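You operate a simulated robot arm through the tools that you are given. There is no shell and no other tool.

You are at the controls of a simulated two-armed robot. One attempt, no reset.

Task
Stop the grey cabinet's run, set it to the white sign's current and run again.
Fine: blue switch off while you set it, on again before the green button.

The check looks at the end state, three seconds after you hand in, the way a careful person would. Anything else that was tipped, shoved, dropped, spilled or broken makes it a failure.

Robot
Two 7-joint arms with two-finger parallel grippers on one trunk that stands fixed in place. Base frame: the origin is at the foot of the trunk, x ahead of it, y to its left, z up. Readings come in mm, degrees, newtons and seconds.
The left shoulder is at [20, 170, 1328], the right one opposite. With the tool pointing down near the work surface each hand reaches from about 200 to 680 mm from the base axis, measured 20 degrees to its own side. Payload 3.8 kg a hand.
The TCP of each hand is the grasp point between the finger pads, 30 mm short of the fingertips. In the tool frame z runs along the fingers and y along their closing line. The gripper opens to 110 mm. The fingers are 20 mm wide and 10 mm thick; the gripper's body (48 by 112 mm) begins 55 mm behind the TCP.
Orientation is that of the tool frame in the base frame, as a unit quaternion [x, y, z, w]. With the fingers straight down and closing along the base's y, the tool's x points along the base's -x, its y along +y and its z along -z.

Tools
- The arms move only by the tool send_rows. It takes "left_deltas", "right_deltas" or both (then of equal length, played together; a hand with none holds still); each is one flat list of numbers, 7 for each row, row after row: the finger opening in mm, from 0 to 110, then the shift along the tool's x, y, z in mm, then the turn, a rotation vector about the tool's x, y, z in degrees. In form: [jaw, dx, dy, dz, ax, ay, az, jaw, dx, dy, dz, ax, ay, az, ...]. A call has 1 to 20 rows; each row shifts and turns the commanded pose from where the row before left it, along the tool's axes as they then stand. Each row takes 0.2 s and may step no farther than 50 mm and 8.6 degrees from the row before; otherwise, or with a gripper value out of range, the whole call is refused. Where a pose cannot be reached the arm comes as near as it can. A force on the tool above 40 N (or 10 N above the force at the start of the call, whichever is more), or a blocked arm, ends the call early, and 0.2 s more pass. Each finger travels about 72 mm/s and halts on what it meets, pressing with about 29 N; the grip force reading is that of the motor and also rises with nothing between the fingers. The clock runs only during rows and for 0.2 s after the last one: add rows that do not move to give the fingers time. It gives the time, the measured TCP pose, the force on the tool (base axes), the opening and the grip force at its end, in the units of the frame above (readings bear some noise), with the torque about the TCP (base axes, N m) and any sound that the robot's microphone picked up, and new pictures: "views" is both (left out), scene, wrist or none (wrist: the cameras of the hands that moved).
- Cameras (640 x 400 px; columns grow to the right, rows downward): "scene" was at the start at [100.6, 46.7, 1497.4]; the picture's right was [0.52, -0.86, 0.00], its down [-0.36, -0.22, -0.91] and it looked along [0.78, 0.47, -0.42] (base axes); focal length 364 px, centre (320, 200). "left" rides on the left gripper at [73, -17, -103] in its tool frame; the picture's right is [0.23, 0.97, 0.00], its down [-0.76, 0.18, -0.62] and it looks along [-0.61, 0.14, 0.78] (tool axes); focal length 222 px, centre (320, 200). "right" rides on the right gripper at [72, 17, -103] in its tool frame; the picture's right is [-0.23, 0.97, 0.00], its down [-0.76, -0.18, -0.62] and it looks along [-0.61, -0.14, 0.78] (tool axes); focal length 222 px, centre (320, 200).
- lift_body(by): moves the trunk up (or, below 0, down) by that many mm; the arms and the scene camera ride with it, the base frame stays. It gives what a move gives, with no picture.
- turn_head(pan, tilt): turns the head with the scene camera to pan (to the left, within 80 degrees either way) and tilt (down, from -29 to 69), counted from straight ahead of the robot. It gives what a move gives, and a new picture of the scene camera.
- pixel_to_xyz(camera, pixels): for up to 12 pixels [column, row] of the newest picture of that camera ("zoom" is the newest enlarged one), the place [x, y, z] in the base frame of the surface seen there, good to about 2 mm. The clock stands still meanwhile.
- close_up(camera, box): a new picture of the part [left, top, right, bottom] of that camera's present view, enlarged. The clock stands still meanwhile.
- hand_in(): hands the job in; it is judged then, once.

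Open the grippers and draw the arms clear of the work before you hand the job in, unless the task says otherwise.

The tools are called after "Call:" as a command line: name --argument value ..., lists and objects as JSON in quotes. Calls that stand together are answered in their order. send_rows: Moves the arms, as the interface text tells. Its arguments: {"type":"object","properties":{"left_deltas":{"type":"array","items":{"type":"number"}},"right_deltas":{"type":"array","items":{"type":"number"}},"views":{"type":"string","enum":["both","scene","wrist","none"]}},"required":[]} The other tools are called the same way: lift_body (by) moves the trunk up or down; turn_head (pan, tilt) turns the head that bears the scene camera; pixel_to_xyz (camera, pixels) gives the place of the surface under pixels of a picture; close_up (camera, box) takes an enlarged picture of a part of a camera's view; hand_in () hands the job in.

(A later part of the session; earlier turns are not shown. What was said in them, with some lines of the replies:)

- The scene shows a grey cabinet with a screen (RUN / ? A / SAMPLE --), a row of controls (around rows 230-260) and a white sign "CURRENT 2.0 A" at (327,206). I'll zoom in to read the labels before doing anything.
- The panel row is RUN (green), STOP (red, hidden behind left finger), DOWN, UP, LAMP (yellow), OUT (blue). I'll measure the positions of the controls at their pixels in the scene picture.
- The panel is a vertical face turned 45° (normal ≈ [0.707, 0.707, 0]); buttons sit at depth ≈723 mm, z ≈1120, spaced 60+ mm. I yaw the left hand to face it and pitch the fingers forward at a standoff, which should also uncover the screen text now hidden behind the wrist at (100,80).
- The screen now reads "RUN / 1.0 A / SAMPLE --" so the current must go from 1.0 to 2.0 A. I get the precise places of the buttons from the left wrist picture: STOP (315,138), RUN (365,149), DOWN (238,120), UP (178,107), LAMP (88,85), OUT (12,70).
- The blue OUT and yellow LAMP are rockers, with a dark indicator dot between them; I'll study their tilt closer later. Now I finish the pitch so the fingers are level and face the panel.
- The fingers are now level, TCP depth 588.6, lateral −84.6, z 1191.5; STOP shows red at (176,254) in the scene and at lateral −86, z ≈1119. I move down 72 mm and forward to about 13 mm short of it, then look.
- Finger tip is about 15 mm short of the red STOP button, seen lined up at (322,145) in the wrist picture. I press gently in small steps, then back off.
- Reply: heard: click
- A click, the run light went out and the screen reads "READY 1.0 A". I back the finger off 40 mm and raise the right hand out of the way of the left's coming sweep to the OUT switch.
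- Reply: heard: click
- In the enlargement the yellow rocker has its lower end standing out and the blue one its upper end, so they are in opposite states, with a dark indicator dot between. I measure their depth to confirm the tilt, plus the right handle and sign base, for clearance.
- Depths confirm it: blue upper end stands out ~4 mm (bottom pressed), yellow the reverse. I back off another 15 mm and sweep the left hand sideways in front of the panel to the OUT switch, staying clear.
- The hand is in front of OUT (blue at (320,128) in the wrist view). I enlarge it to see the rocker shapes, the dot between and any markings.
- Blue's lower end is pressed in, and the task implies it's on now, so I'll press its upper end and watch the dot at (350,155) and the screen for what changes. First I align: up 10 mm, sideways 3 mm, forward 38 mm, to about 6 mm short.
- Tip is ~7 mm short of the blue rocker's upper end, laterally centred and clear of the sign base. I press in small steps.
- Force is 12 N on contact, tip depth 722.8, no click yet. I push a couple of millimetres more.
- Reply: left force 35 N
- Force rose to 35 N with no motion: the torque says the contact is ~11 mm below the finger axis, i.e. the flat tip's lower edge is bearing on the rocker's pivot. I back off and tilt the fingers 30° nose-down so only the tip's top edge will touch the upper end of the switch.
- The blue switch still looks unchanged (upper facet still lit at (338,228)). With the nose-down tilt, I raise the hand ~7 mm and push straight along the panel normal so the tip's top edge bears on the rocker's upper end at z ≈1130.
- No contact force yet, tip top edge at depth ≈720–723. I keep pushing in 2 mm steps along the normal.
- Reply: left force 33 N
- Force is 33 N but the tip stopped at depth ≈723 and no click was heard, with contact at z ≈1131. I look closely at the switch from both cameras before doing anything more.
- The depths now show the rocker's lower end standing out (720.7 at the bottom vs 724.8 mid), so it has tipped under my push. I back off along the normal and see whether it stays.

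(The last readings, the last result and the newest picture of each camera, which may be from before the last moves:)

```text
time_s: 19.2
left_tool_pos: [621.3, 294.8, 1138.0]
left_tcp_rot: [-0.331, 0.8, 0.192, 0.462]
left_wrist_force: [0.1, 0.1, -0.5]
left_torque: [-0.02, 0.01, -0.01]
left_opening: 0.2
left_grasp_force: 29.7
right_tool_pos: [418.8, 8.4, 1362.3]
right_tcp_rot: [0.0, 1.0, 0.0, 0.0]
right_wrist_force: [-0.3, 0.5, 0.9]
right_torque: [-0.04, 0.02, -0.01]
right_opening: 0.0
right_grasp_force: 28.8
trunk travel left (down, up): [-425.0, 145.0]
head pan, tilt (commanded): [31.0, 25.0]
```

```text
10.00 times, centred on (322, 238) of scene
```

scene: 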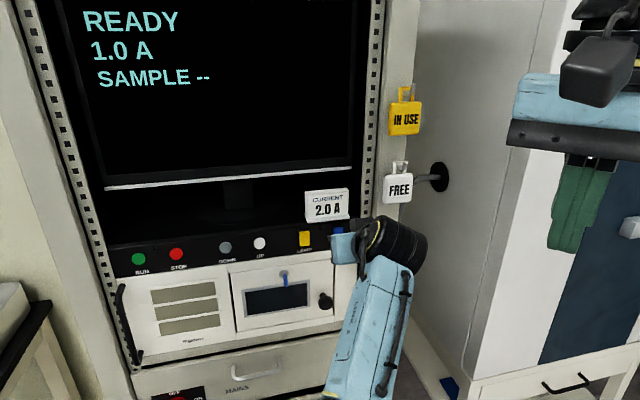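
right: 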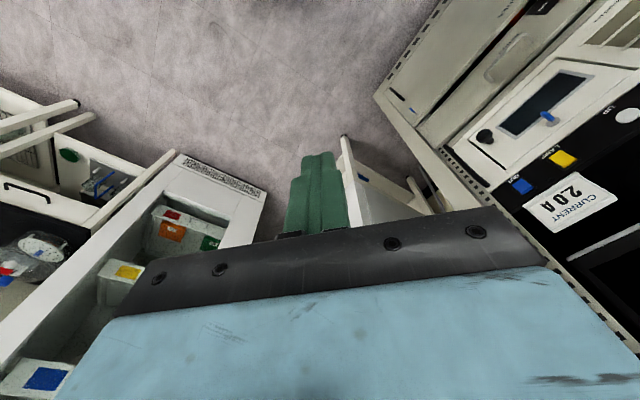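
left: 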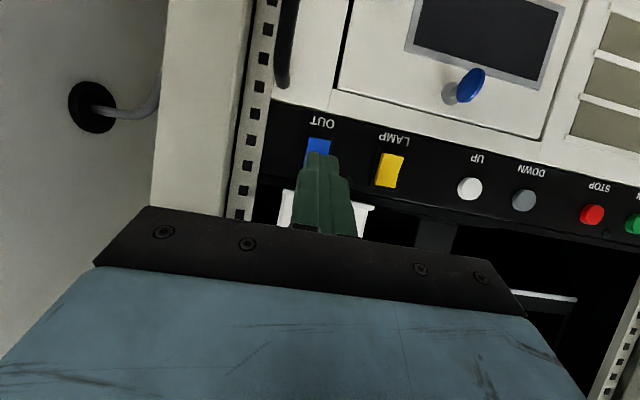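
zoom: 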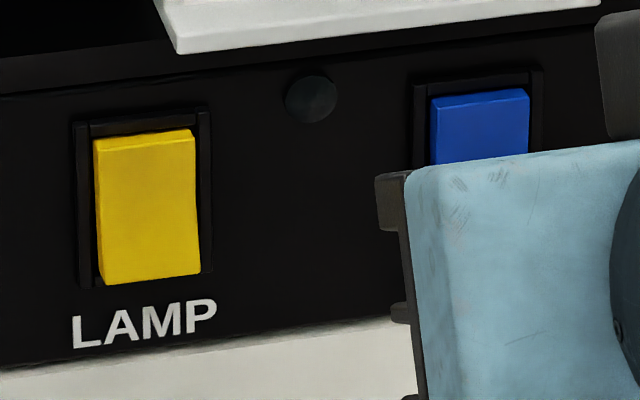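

The upper facet of the blue rocker now looks thinner, like yellow's, but the hand hides it. I level the fingers again and slide left toward UP to get a clear view of OUT.

Call:
send_rows --left_deltas '[0, 5, 0, -8.66, 0, -7.5, 0, 0, 0, 0, 0, 0, -7.5, 0, 0, 0, 0, 0, 0, -7.5, 0, 0, 0, 0, 0, 0, -7.5, 0, 0, 0, 40, 0, 0, 0, 0, 0, 0, 40, 0, 0, 0, 0, 0, 0, 40, 0, 0, 0, 0, 0, 15, 38, 0, 0, 0, 0, 0, 0, 0, 0, 0, 0, 0]' --views "both"

Call:
close_up --camera "scene" --box '[290, 218, 354, 258]'

Call:
close_up --camera "left" --box '[80, 50, 240, 150]'

```text
time_s: 21.2
left_tool_pos: [506.5, 400.7, 1124.2]
left_tcp_rot: [-0.271, 0.653, 0.271, 0.653]
left_wrist_force: [-0.9, -0.4, -0.3]
left_torque: [-0.03, -0.02, 0.01]
left_opening: 0.0
left_grasp_force: 28.7
right_tool_pos: [419.6, 9.3, 1361.6]
right_tcp_rot: [0.0, 1.0, -0.001, 0.0]
right_wrist_force: [0.2, -0.1, 0.1]
right_torque: [-0.02, 0.05, 0.0]
right_opening: 0.0
right_grasp_force: 29.0
trunk travel left (down, up): [-425.0, 145.0]
head pan, tilt (commanded): [31.0, 25.0]
```

scene: 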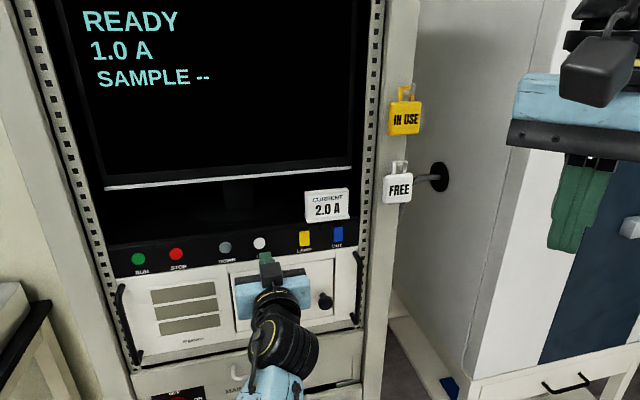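
left: 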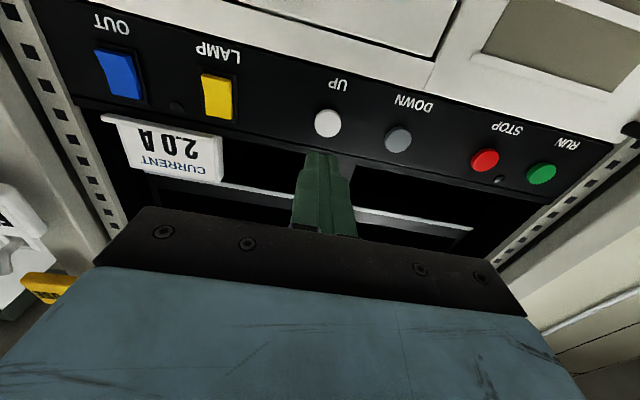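

```text
10.00 times, centred on (322, 238) of scene
```

zoom: 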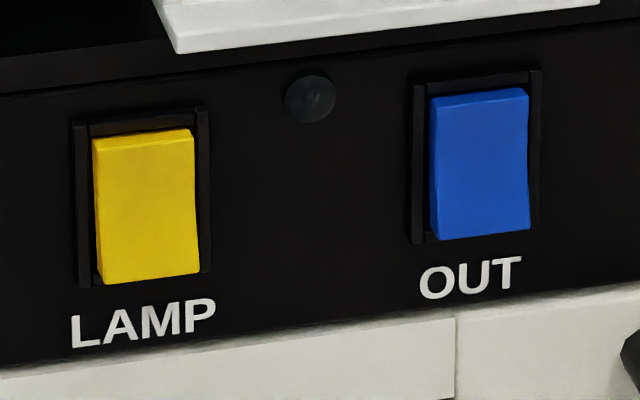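

```text
4.00 times, centred on (160, 100) of left
```

zoom: 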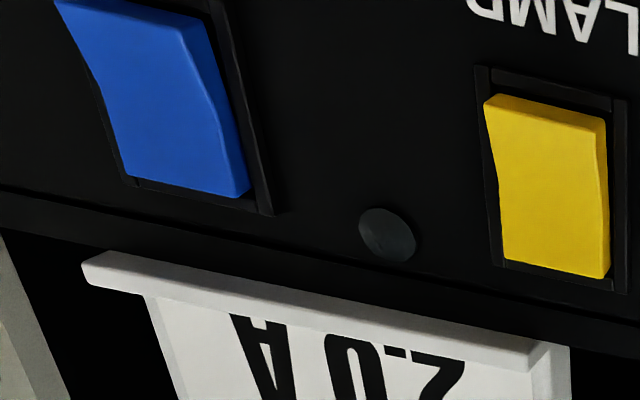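

The blue rocker now matches yellow (lower end out), so it has been switched over; the screen still says READY 1.0 A. Now I align on UP (white, at (327,123) in the wrist view; lateral 71, z 1119) and give it one short press, then back off.

Call:
send_rows --left_deltas '[0, 5, 3.8, 20, 0, 0, 0, 0, 0, 0, 28, 0, 0, 0, 0, 0, 0, 3, 0, 0, 0, 0, 0, 0, 3, 0, 0, 0, 0, 0, 0, 2, 0, 0, 0, 0, 0, 0, -8, 0, 0, 0, 0, 0, 0, -8, 0, 0, 0, 0, 0, 0, 0, 0, 0, 0]' --views "both"

```text
time_s: 23.0
left_tool_pos: [528.6, 430.7, 1118.3]
left_tcp_rot: [-0.271, 0.653, 0.27, 0.653]
left_wrist_force: [-0.3, 0.1, -0.2]
left_torque: [0.02, 0.0, -0.02]
left_opening: 0.0
left_grasp_force: 29.0
right_tool_pos: [418.9, 9.4, 1362.7]
right_tcp_rot: [0.0, 1.0, 0.0, -0.001]
right_wrist_force: [1.2, 0.4, 0.1]
right_torque: [-0.01, 0.0, -0.01]
right_opening: 0.0
right_grasp_force: 28.4
trunk travel left (down, up): [-425.0, 145.0]
head pan, tilt (commanded): [31.0, 25.0]
```

scene: 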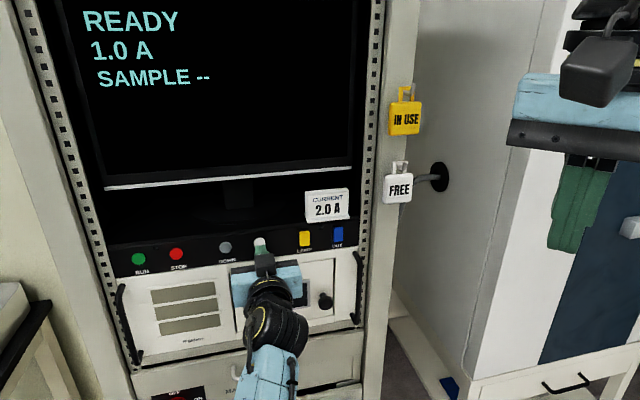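
left: 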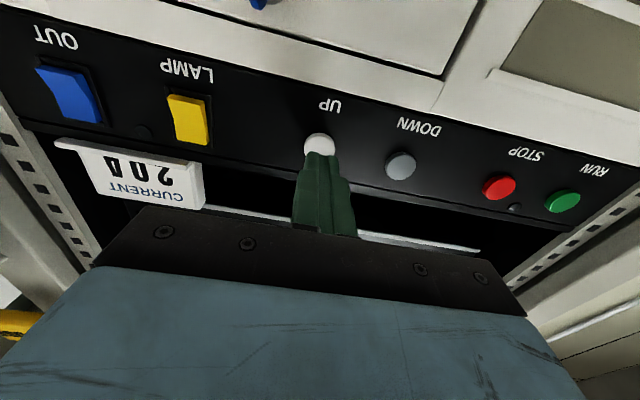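

No click and still 1.0 A: the tip likely stopped a couple of mm short (now depth 678 vs planned 681). I press again, a little deeper with a short hold, then back off.

Call:
send_rows --left_deltas '[0, 0, 0, 12, 0, 0, 0, 0, 0, 0, 4, 0, 0, 0, 0, 0, 0, 3, 0, 0, 0, 0, 0, 0, 1, 0, 0, 0, 0, 0, 0, -12, 0, 0, 0, 0, 0, 0, -8, 0, 0, 0, 0, 0, 0, 0, 0, 0, 0]' --views "both"

```text
time_s: 24.6
left_tool_pos: [529.5, 429.8, 1117.4]
left_tcp_rot: [-0.272, 0.653, 0.271, 0.653]
left_wrist_force: [0.4, -0.3, -0.2]
left_torque: [0.01, -0.01, -0.01]
left_opening: 0.0
left_grasp_force: 28.9
right_tool_pos: [420.1, 10.5, 1362.0]
right_tcp_rot: [0.0, 1.0, 0.0, 0.001]
right_wrist_force: [1.2, -0.8, 0.6]
right_torque: [0.0, 0.05, 0.01]
right_opening: 0.0
right_grasp_force: 29.2
trunk travel left (down, up): [-425.0, 145.0]
head pan, tilt (commanded): [31.0, 25.0]
heard: click
```

scene: 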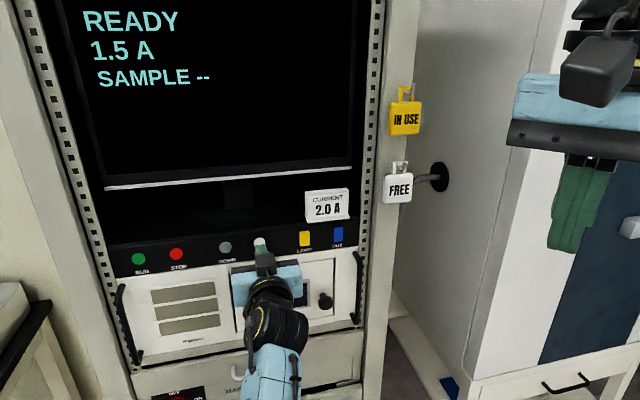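
left: 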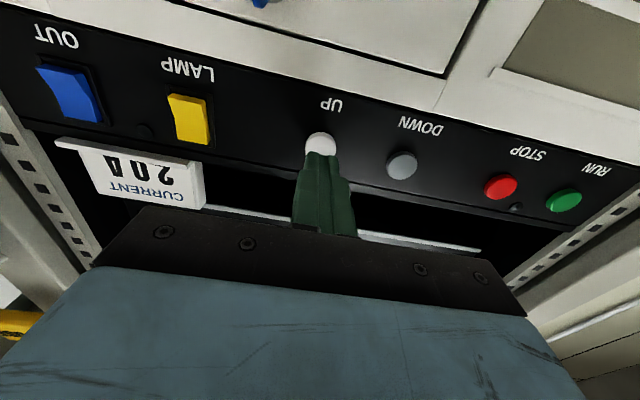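

A click and the screen now reads 1.5 A, so each press adds 0.5 A. I repeat the very same press once more to reach 2.0 A.

Call:
send_rows --left_deltas '[0, 0, 0, 12, 0, 0, 0, 0, 0, 0, 4, 0, 0, 0, 0, 0, 0, 3, 0, 0, 0, 0, 0, 0, 1, 0, 0, 0, 0, 0, 0, -12, 0, 0, 0, 0, 0, 0, -8, 0, 0, 0, 0, 0, 0, 0, 0, 0, 0]' --views "both"

Call:
close_up --camera "scene" --box '[70, 0, 230, 100]'

```text
time_s: 26.2
left_tool_pos: [529.7, 427.6, 1117.1]
left_tcp_rot: [-0.271, 0.653, 0.271, 0.653]
left_wrist_force: [-0.4, -0.4, 0.3]
left_torque: [0.0, -0.03, -0.01]
left_opening: 0.2
left_grasp_force: 28.9
right_tool_pos: [419.7, 9.3, 1361.8]
right_tcp_rot: [-0.001, 1.0, 0.0, 0.0]
right_wrist_force: [0.2, -0.2, -0.5]
right_torque: [0.03, 0.01, 0.02]
right_opening: 0.0
right_grasp_force: 28.7
trunk travel left (down, up): [-425.0, 145.0]
head pan, tilt (commanded): [31.0, 25.0]
heard: click
```

scene: 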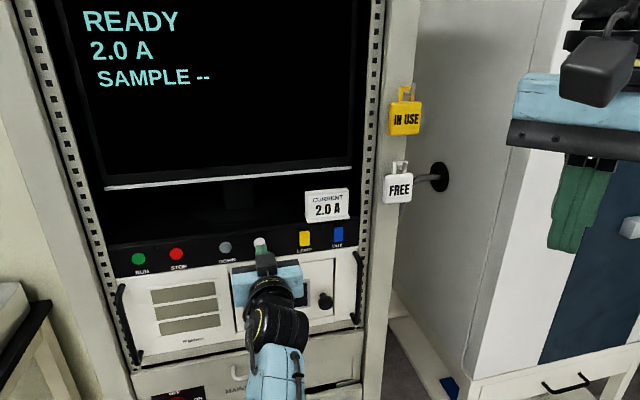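
left: 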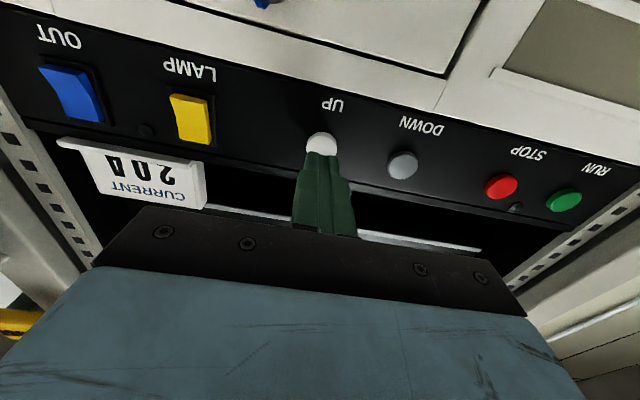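

```text
4.00 times, centred on (150, 50) of scene
```

zoom: 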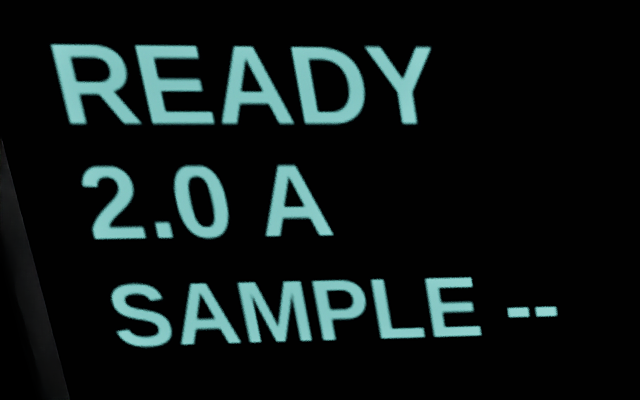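

The screen now reads READY / 2.0 A, matching the sign. I back off 40 mm and slide right to OUT while tilting the fingers nose-down 30° again, staying clear of LAMP.

Call:
send_rows --left_deltas '[0, 0, 0, -20, 0, 0, 0, 0, 0, 0, -20, 0, 0, 0, 0, 0, -39.6, 0, 0, 7.5, 0, 0, 0, -39.6, 0, 0, 7.5, 0, 0, 0, -39.6, 0, 0, 7.5, 0, 0, 0, -39.6, 0, 0, 7.5, 0, 0, 0, 0, 0, 0, 0, 0, 0, 0, 0, 0, 0, 0, 0]' --views "both"

Call:
close_up --camera "left" --box '[250, 60, 410, 160]'

```text
time_s: 28.2
left_tool_pos: [608.2, 325.9, 1114.6]
left_tcp_rot: [-0.336, 0.79, 0.225, 0.461]
left_wrist_force: [-0.6, 0.5, 0.0]
left_torque: [0.0, 0.0, 0.02]
left_opening: 0.1
left_grasp_force: 28.9
right_tool_pos: [419.6, 10.6, 1362.4]
right_tcp_rot: [0.0, 1.0, 0.0, 0.0]
right_wrist_force: [-0.2, -0.4, 0.6]
right_torque: [0.02, 0.0, -0.03]
right_opening: 0.1
right_grasp_force: 28.7
trunk travel left (down, up): [-425.0, 145.0]
head pan, tilt (commanded): [31.0, 25.0]
stopped in row 8 (left hand): the arm was blocked; the commanded pose is now the measured one
```

scene: 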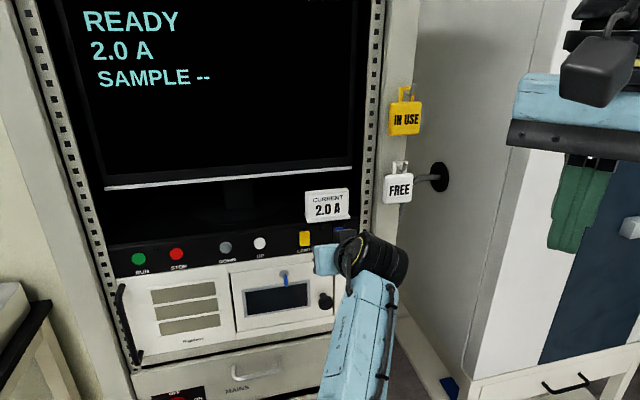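
left: 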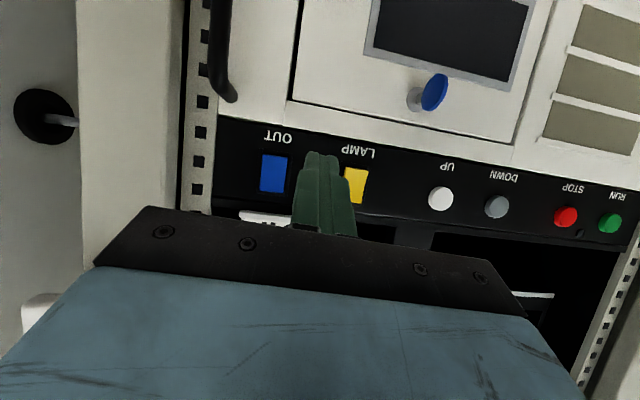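

```text
4.00 times, centred on (330, 110) of left
```

zoom: 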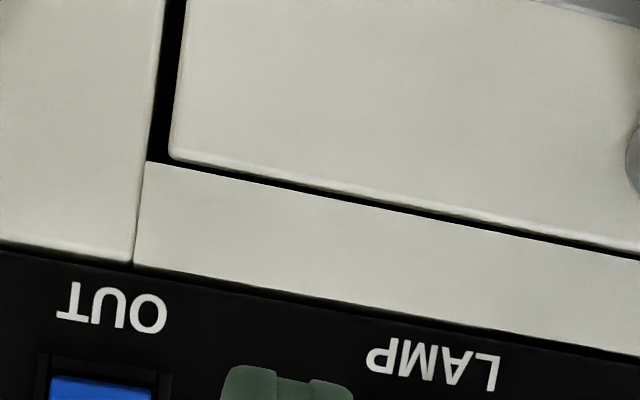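

The sweep ended early: "arm blocked" with the tip at lateral ≈200, depth 660, and no force on the tool. I tilt the head down to see whether the forearm or elbow touches anything.

Call:
turn_head --pan 31 --tilt 55

```text
time_s: 29.1
left_tool_pos: [608.7, 325.2, 1114.3]
left_tcp_rot: [-0.335, 0.79, 0.224, 0.462]
left_wrist_force: [0.1, -0.1, -0.1]
left_torque: [-0.04, -0.04, -0.03]
left_opening: 0.0
left_grasp_force: 29.0
right_tool_pos: [420.1, 9.5, 1363.5]
right_tcp_rot: [0.0, 1.0, 0.0, 0.0]
right_wrist_force: [-0.4, 0.7, -0.4]
right_torque: [-0.02, 0.0, 0.0]
right_opening: 0.0
right_grasp_force: 29.0
trunk travel left (down, up): [-425.0, 145.0]
head pan, tilt (commanded): [31.0, 55.0]
```

scene: 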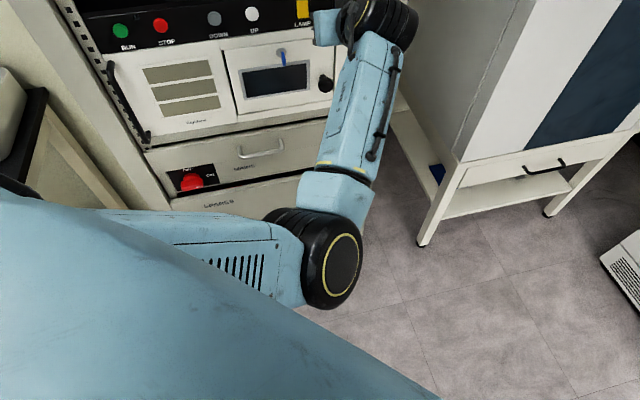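

The elbow hangs low in front of the cabinet. I measure how near the forearm is to the door knob at (327,82), the bench leg and the cabinet front.

Call:
pixel_to_xyz --camera "scene" --pixels '[[327, 82], [345, 85], [358, 80], [340, 130], [320, 175], [290, 230], [335, 265], [360, 180], [385, 110], [375, 30], [325, 30], [150, 225]]'

Call:
close_up --camera "scene" --box '[230, 0, 430, 200]'

```text
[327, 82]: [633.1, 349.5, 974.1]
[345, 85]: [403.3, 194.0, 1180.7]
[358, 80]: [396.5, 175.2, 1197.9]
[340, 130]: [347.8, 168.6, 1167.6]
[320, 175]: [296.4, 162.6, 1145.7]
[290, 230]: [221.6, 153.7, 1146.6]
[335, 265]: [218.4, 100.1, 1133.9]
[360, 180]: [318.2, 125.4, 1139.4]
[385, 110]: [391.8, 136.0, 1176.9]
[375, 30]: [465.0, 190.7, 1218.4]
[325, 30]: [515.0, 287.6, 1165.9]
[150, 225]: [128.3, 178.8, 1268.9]
```

```text
2.00 times, centred on (330, 100) of scene
```

zoom: 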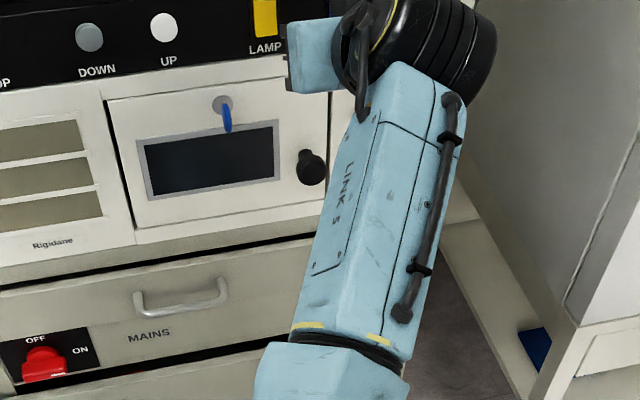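

The forearm is well away from the cabinet and the tool feels no force, so the block was likely the arm folding on itself while retracted. I correct the small orientation error and slide the remaining 31 mm right slowly at the present depth.

Call:
send_rows --left_deltas '[0, 0, 0, 0, 1.7, 0.85, -0.5, 0, 0, 0, 0, 1.7, 0.85, -0.5, 0, 0, -8, 0, 0, 0, 0, 0, 0, -8, 0, 0, 0, 0, 0, 0, -8, 0, 0, 0, 0, 0, 0, -7, 0, 0, 0, 0, 0, 0, 0, 0, 0, 0, 0]' --views "both"

```text
time_s: 30.8
left_tool_pos: [632.3, 304.7, 1115.9]
left_tcp_rot: [-0.332, 0.798, 0.194, 0.463]
left_wrist_force: [0.3, -0.1, -0.1]
left_torque: [0.0, 0.02, 0.0]
left_opening: 0.0
left_grasp_force: 29.1
right_tool_pos: [419.0, 9.5, 1361.7]
right_tcp_rot: [0.0, 1.0, 0.0, 0.0]
right_wrist_force: [0.2, -0.1, -0.8]
right_torque: [-0.02, -0.01, 0.01]
right_opening: 0.1
right_grasp_force: 29.4
trunk travel left (down, up): [-425.0, 145.0]
head pan, tilt (commanded): [31.0, 55.0]
```

scene: 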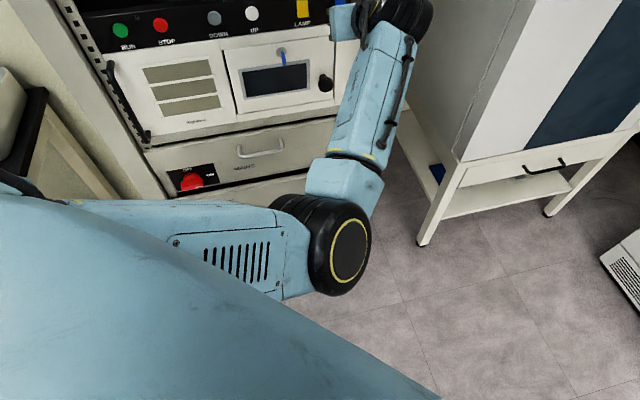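
left: 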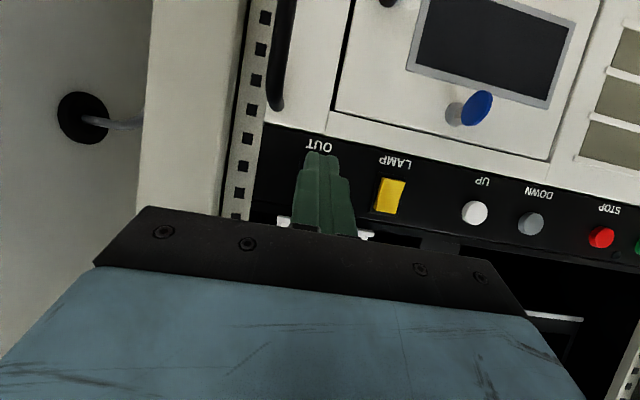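

The hand is now in position (lateral 231.6, depth 662.5, tip top edge z ≈1108), in front of OUT's lower end. I bring the head back up to watch the screen.

Call:
turn_head --pan 31 --tilt 25

```text
time_s: 31.7
left_tool_pos: [632.1, 305.7, 1115.4]
left_tcp_rot: [-0.333, 0.798, 0.193, 0.463]
left_wrist_force: [1.0, -0.6, -0.1]
left_torque: [-0.02, -0.01, 0.01]
left_opening: 0.0
left_grasp_force: 29.1
right_tool_pos: [419.7, 11.0, 1361.9]
right_tcp_rot: [0.0, 1.0, 0.0, 0.0]
right_wrist_force: [0.0, -0.1, -0.6]
right_torque: [0.03, 0.04, -0.02]
right_opening: 0.0
right_grasp_force: 29.3
trunk travel left (down, up): [-425.0, 145.0]
head pan, tilt (commanded): [31.0, 25.0]
```

scene: 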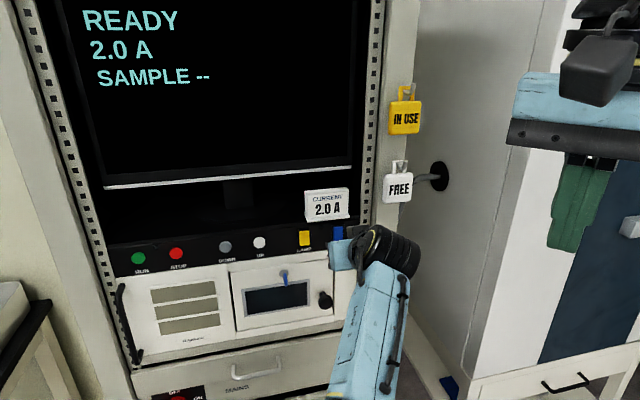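

The screen still reads READY 2.0 A. I push along the panel normal in small steps so the tip's top edge presses OUT's lower end.

Call:
send_rows --left_deltas '[0, -5.1, 0, 10.9, 0, 0, 0, 0, -6, 0, 10.4, 0, 0, 0, 0, -1, 0, 1.73, 0, 0, 0, 0, -1, 0, 1.73, 0, 0, 0, 0, -1, 0, 1.73, 0, 0, 0, 0, -1, 0, 1.73, 0, 0, 0, 0, -1, 0, 1.73, 0, 0, 0, 0, 0, 0, 0, 0, 0, 0]' --views "both"

Call:
close_up --camera "scene" --box '[290, 210, 354, 250]'

```text
time_s: 33.5
left_tool_pos: [654.2, 323.1, 1113.5]
left_tcp_rot: [-0.33, 0.801, 0.19, 0.462]
left_wrist_force: [-8.1, -4.4, -2.2]
left_torque: [-0.1, 0.06, 0.06]
left_opening: 0.0
left_grasp_force: 29.1
right_tool_pos: [418.8, 9.3, 1362.9]
right_tcp_rot: [0.0, 1.0, 0.001, 0.001]
right_wrist_force: [-0.2, 0.0, -0.1]
right_torque: [-0.03, -0.04, 0.01]
right_opening: 0.2
right_grasp_force: 28.8
trunk travel left (down, up): [-425.0, 145.0]
head pan, tilt (commanded): [31.0, 25.0]
```

scene: 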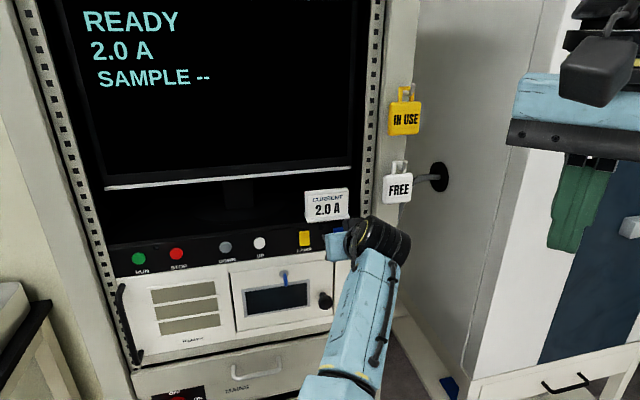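
left: 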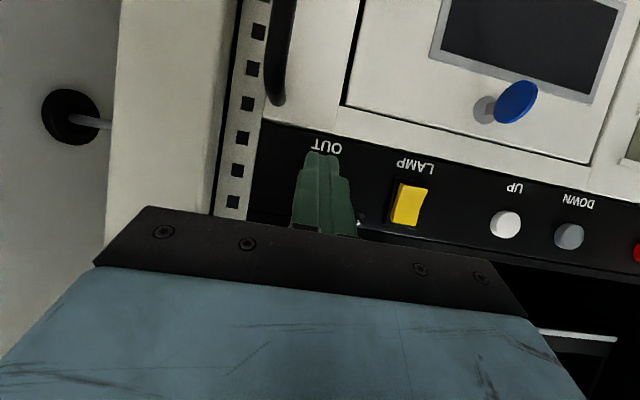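

```text
10.00 times, centred on (322, 230) of scene
```

zoom: 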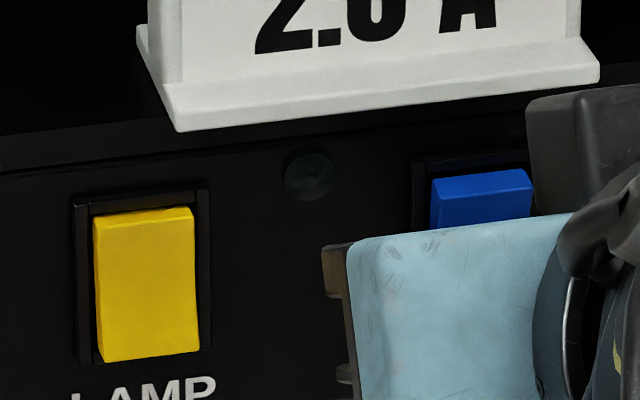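

The blue rocker's upper facet is now broad again at (480,190), so it has tipped back. I push 2 mm more for certainty, then back off along the normal.

Call:
send_rows --left_deltas '[0, -1, 0, 1.73, 0, 0, 0, 0, 0, 0, 0, 0, 0, 0, 0, 5, 0, -8.66, 0, 0, 0, 0, 8, 0, -13.9, 0, 0, 0, 0, 0, 0, 0, 0, 0, 0]' --views "both"

Call:
close_up --camera "scene" --box '[290, 210, 354, 250]'

```text
time_s: 34.7
left_tool_pos: [637.8, 307.4, 1112.2]
left_tcp_rot: [-0.331, 0.801, 0.19, 0.462]
left_wrist_force: [0.3, 0.5, -0.1]
left_torque: [0.01, -0.01, 0.02]
left_opening: 0.0
left_grasp_force: 28.9
right_tool_pos: [420.5, 10.5, 1362.8]
right_tcp_rot: [-0.001, 1.0, -0.001, 0.0]
right_wrist_force: [0.1, 0.7, -0.2]
right_torque: [-0.02, -0.02, 0.0]
right_opening: 0.0
right_grasp_force: 29.0
trunk travel left (down, up): [-425.0, 145.0]
head pan, tilt (commanded): [31.0, 25.0]
```

scene: 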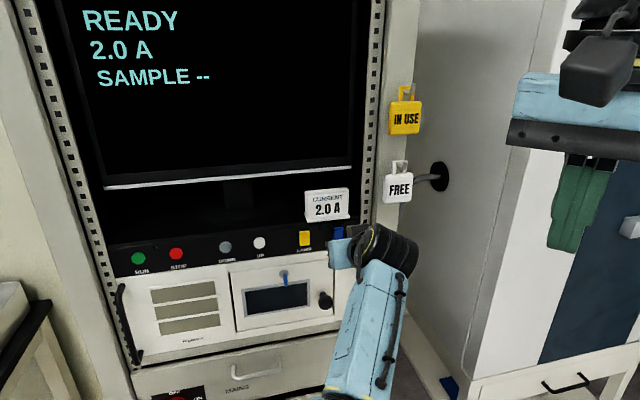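
left: 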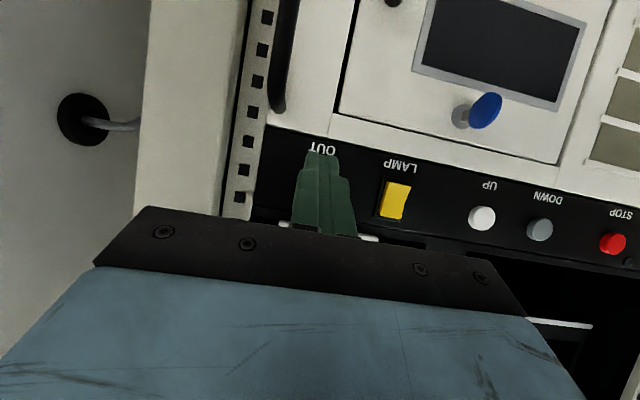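

```text
10.00 times, centred on (322, 230) of scene
```

zoom: 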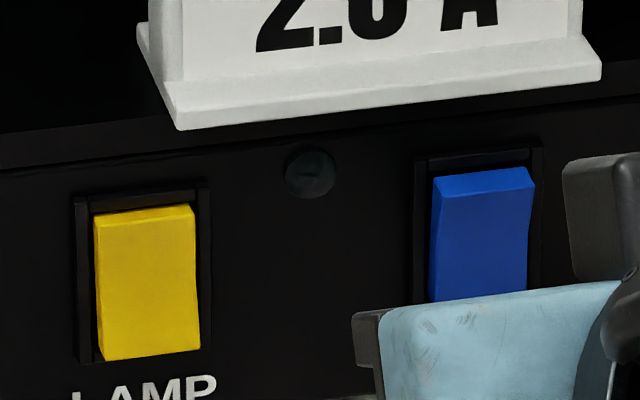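

Blue is back in its original position (upper end out) and the screen still shows READY 2.0 A. I back off, level the fingers, and sweep left to the green RUN button at lateral −148.

Call:
send_rows --left_deltas '[0, 12, 0, -20.8, 0, 0, 0, 0, 0, 0, 0, 0, -7.5, 0, 0, 0, 0, 0, 0, -7.5, 0, 0, 0, 0, 0, 0, -7.5, 0, 0, 0, 0, 0, 0, -7.5, 0, 0, -7, 32, 0, 0, 0, 0, 0, 0, 32, 0, 0, 0, 0, 0, 0, 32, 0, 0, 0, 0, 0, 0, 32, 0, 0, 0, 0, 0, 0, 32, 0, 0, 0, 0, 0, 0, 32, 0, 0, 0, 0, 0, 0, 32, 0, 0, 0, 0, 0, 0, 32, 0, 0, 0, 0, 0, 0, 32, 0, 0, 0, 0, 0, 0, 32, 0, 0, 0, 0, 0, 0, 32, 0, 0, 0, 0, 0, 0, 28, 0, 0, 0, 0, 0, 0, 0, 0, 0, 0, 0]' --views "both"

Call:
close_up --camera "scene" --box '[290, 210, 354, 250]'

```text
time_s: 38.5
left_tool_pos: [353.6, 559.8, 1118.0]
left_tcp_rot: [-0.271, 0.654, 0.269, 0.653]
left_wrist_force: [0.4, 0.1, -0.2]
left_torque: [0.01, -0.01, 0.03]
left_opening: 0.0
left_grasp_force: 28.5
right_tool_pos: [420.3, 9.2, 1362.4]
right_tcp_rot: [0.0, 1.0, 0.0, 0.001]
right_wrist_force: [0.4, -0.9, 0.2]
right_torque: [-0.03, 0.03, -0.03]
right_opening: 0.0
right_grasp_force: 28.7
trunk travel left (down, up): [-425.0, 145.0]
head pan, tilt (commanded): [31.0, 25.0]
```

scene: 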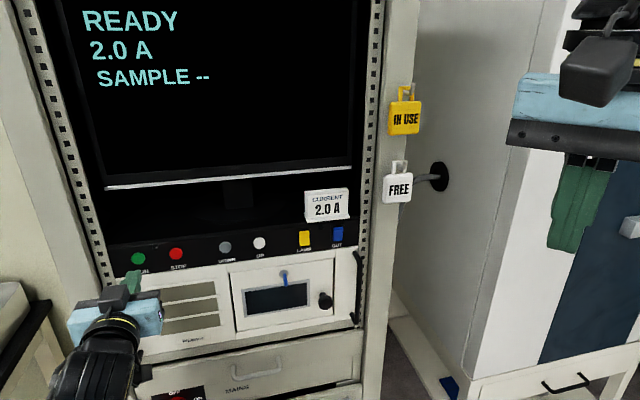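
left: 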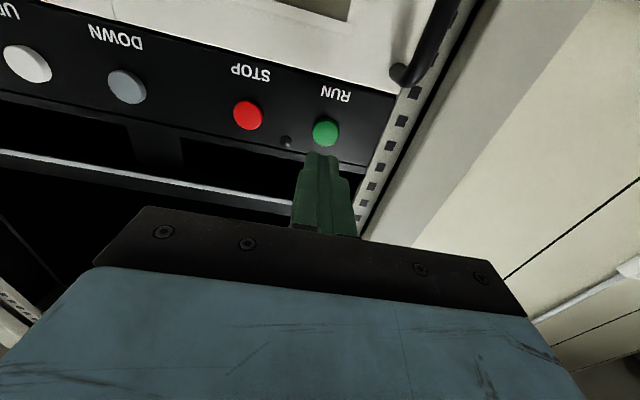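

```text
10.00 times, centred on (322, 230) of scene
```

zoom: 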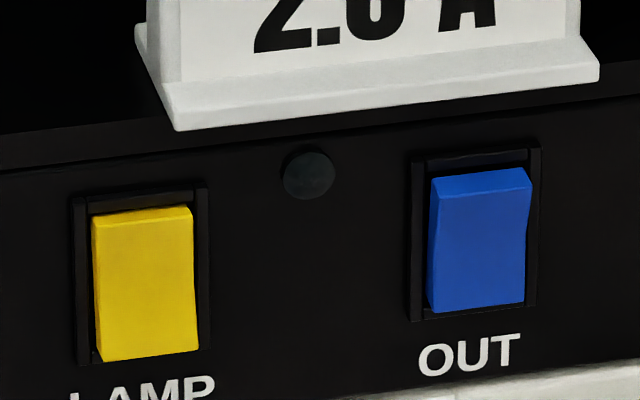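

OUT is confirmed back at its starting side, and the finger faces RUN (green, at (325,132) in the wrist view), lateral −146, depth 646. I align 2 mm left and press RUN with a short hold, then retreat.

Call:
send_rows --left_deltas '[0, -1.5, 2.2, 30, 0, 0, 0, 0, 0, 0, 14, 0, 0, 0, 0, 0, 0, 4, 0, 0, 0, 0, 0, 0, 3, 0, 0, 0, 0, 0, 0, 1.5, 0, 0, 0, 0, 0, 0, -12, 0, 0, 0, 0, 0, 0, -30, 0, 0, 0, 0, 0, 0, 0, 0, 0, 0]' --views "both"

```text
time_s: 40.3
left_tool_pos: [360.4, 569.2, 1120.9]
left_tcp_rot: [-0.271, 0.654, 0.269, 0.653]
left_wrist_force: [1.4, 0.0, 0.3]
left_torque: [0.0, -0.03, 0.01]
left_opening: 0.1
left_grasp_force: 29.3
right_tool_pos: [419.5, 11.1, 1362.1]
right_tcp_rot: [0.0, 1.0, 0.0, -0.001]
right_wrist_force: [0.0, 0.1, -0.8]
right_torque: [0.01, 0.04, 0.0]
right_opening: 0.2
right_grasp_force: 29.1
trunk travel left (down, up): [-425.0, 145.0]
head pan, tilt (commanded): [31.0, 25.0]
heard: click
```

scene: 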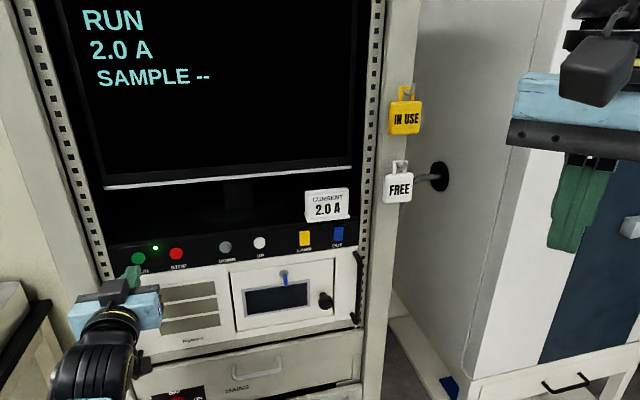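
left: 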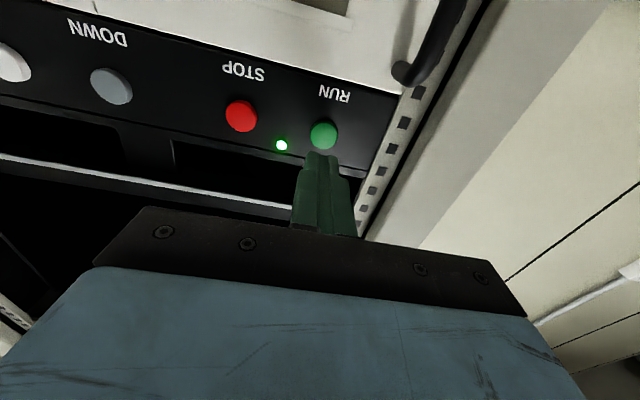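

The screen reads RUN / 2.0 A, the green run light is on at (155,247), and OUT is on its original side. I withdraw the left hand well away and open both grippers.

Call:
send_rows --left_deltas '[0, 0, 0, -35, 0, 0, 0, 0, 0, 0, -35, 0, 0, 0, 0, -30, -20, 0, 0, 0, 0, 0, -30, -20, 0, 0, 0, 0, 40, 0, 0, 0, 0, 0, 0, 80, 0, 0, 0, 0, 0, 0, 110, 0, 0, 0, 0, 0, 0, 110, 0, 0, 0, 0, 0, 0, 110, 0, 0, 0, 0, 0, 0]' --right_deltas '[0, 0, 0, 0, 0, 0, 0, 0, 0, 0, 0, 0, 0, 0, 0, 0, 0, 0, 0, 0, 0, 0, 0, 0, 0, 0, 0, 0, 40, 0, 0, 0, 0, 0, 0, 80, 0, 0, 0, 0, 0, 0, 110, 0, 0, 0, 0, 0, 0, 110, 0, 0, 0, 0, 0, 0, 110, 0, 0, 0, 0, 0, 0]' --views "both"

Call:
close_up --camera "scene" --box '[100, 170, 370, 340]'

```text
time_s: 42.3
left_tool_pos: [335.9, 491.1, 1180.3]
left_tcp_rot: [-0.27, 0.654, 0.269, 0.653]
left_wrist_force: [0.3, -0.8, -0.5]
left_torque: [0.02, 0.01, 0.01]
left_opening: 110.0
left_grasp_force: 0.1
right_tool_pos: [419.3, 8.7, 1361.9]
right_tcp_rot: [0.0, 1.0, 0.0, 0.0]
right_wrist_force: [0.2, -0.2, -0.3]
right_torque: [0.01, -0.02, 0.01]
right_opening: 110.1
right_grasp_force: 0.0
trunk travel left (down, up): [-425.0, 145.0]
head pan, tilt (commanded): [31.0, 25.0]
```

scene: 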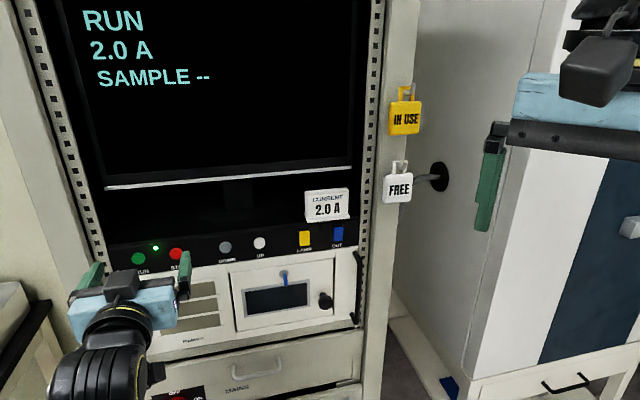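
right: 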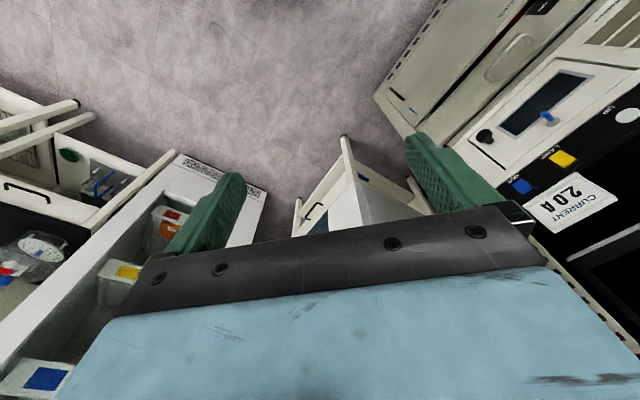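
left: 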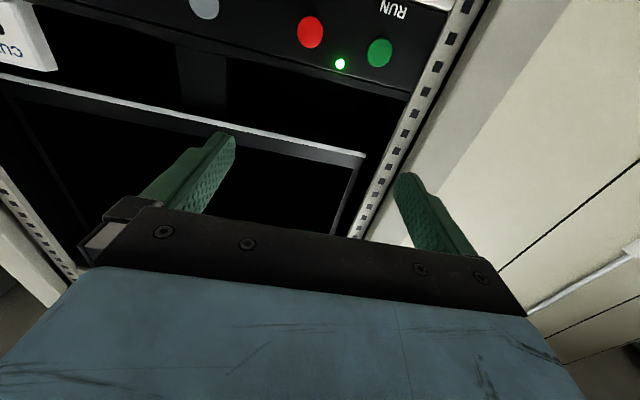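

```text
2.35 times, centred on (235, 255) of scene
```

zoom: 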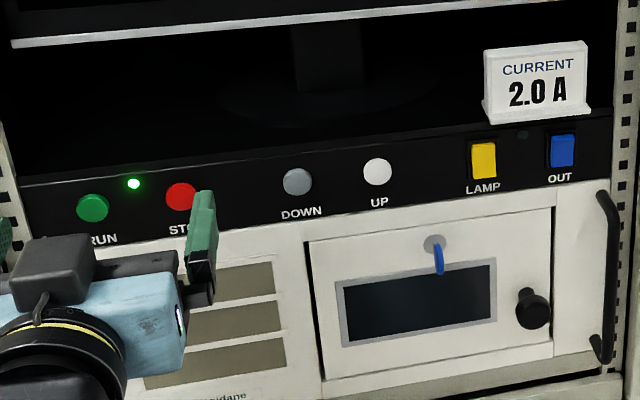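

All reads as wanted: RUN, 2.0 A, run light on, sign and tags undisturbed. I fold the left hand back to its starting pose (fingers down, farther from the panel) by reversing the first move.

Call:
send_rows --left_deltas '[110, 0, 0, 0, 0, 8, 0, 110, 0, 0, 0, 0, 8, 0, 110, 0, 0, 0, 0, 8, 0, 110, 0, 0, 0, 0, 8, 0, 110, 0, 0, 0, 0, 8, 0, 110, 0, 0, 0, 0, 8, 0, 110, 0, 0, 0, 0, 8, 0, 110, 0, 0, 0, 0, 8, 0, 110, 0, 0, 0, 0, 8, 0, 110, 0, 0, 0, 0, 8, 0, 110, 0, 0, 0, 0, 8, 0, 110, 20, 0, -25, 0, 2, 0, 110, 20, 0, -25, 0, 0, 0, 110, 20, 0, -25, 0, 0, 0, 110, 0, 0, 0, 0, 0, 0]' --views "both"

```text
time_s: 45.5
left_tool_pos: [299.2, 451.9, 1253.2]
left_tcp_rot: [-0.382, 0.924, -0.001, -0.001]
left_wrist_force: [0.0, 0.6, 0.2]
left_torque: [-0.03, 0.02, -0.01]
left_opening: 110.1
left_grasp_force: 0.2
left hand out of reach, approached as far as the arm can: row 2
right_tool_pos: [419.7, 10.3, 1362.8]
right_tcp_rot: [0.0, 1.0, -0.001, 0.0]
right_wrist_force: [1.3, 1.5, -0.1]
right_torque: [-0.03, 0.02, -0.01]
right_opening: 110.0
right_grasp_force: 0.0
trunk travel left (down, up): [-425.0, 145.0]
head pan, tilt (commanded): [31.0, 25.0]
```

scene: 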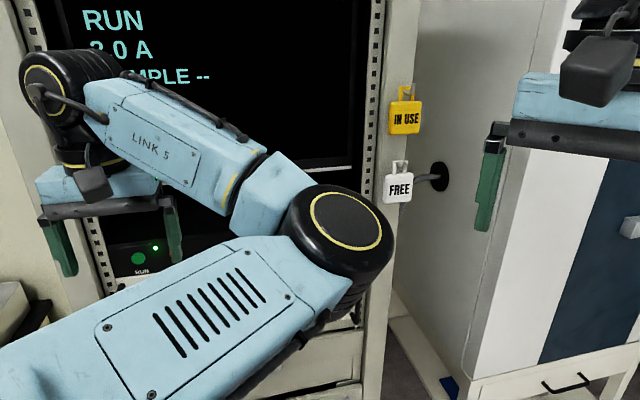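
left: 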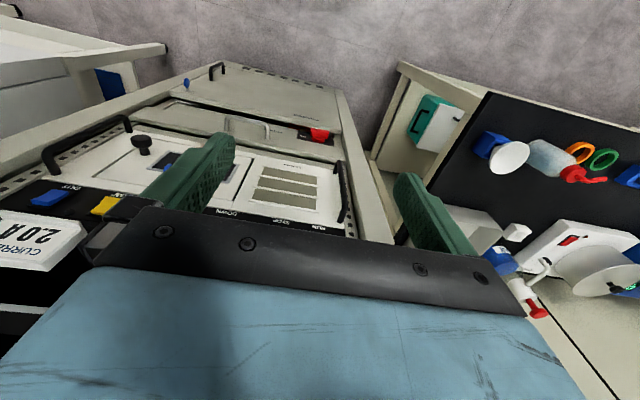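

The hand is back up with fingers down; the elbow now lies across the view near the head. I check its distance from the cabinet and confirm the sign and switches from the wrist camera.

Call:
pixel_to_xyz --camera "scene" --pixels '[[345, 235], [385, 235], [345, 195], [270, 190], [60, 80], [330, 310]]'

Call:
close_up --camera "left" --box '[0, 100, 240, 300]'

Call:
close_up --camera "right" --box '[480, 60, 640, 240]'

```text
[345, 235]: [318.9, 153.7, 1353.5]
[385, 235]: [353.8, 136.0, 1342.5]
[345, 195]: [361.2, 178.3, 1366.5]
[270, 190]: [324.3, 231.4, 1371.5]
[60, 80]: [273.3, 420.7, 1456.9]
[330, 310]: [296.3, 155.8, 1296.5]
```

```text
2.00 times, centred on (120, 200) of left
```

zoom: 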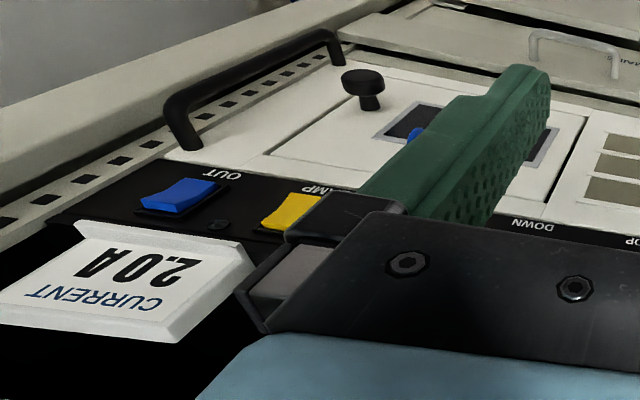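

```text
2.22 times, centred on (560, 150) of right
```

zoom: 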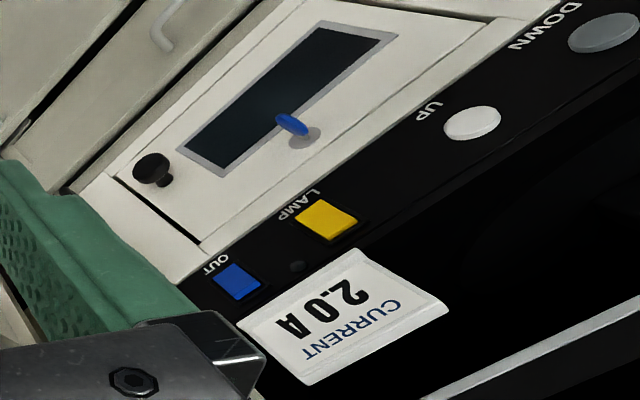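

The elbow is over 350 mm from the cabinet and both grippers are open. The sign stands undisturbed, OUT is back on its original side, and the screen shows RUN 2.0 A with the run light lit, so I hand in.

Call:
hand_in

```text
The job is handed in.
```

The grey cabinet is running again at 2.0 A, the current on the white sign. Its screen shows RUN / 2.0 A and the green run light is on.

1. **Stop:** I pressed STOP, and the screen went from RUN to READY at 1.0 A.
2. **Blue switch over:** I flipped the OUT switch before setting the current.
3. **Set:** two presses of UP, 0.5 A each, took it from 1.0 to 2.0 A.
4. **Blue switch back:** I flipped OUT to the side it was on at the start.
5. **Run:** I pressed RUN.

**Blue switch position:** it has no on/off marking, and the indicator dot beside it stayed dark throughout. I took its starting side as on, because you said "on again" and the cabinet was running that way.

While I moved the left arm back to the blue switch, it stopped once as blocked. The hand felt no force, and I saw nothing touching the arm. I think it had folded against its own limit; a slower move got past it.

Both grippers are open and both arms are clear of the cabinet. I saw nothing tipped or moved, including the sign and the two hanging tags.
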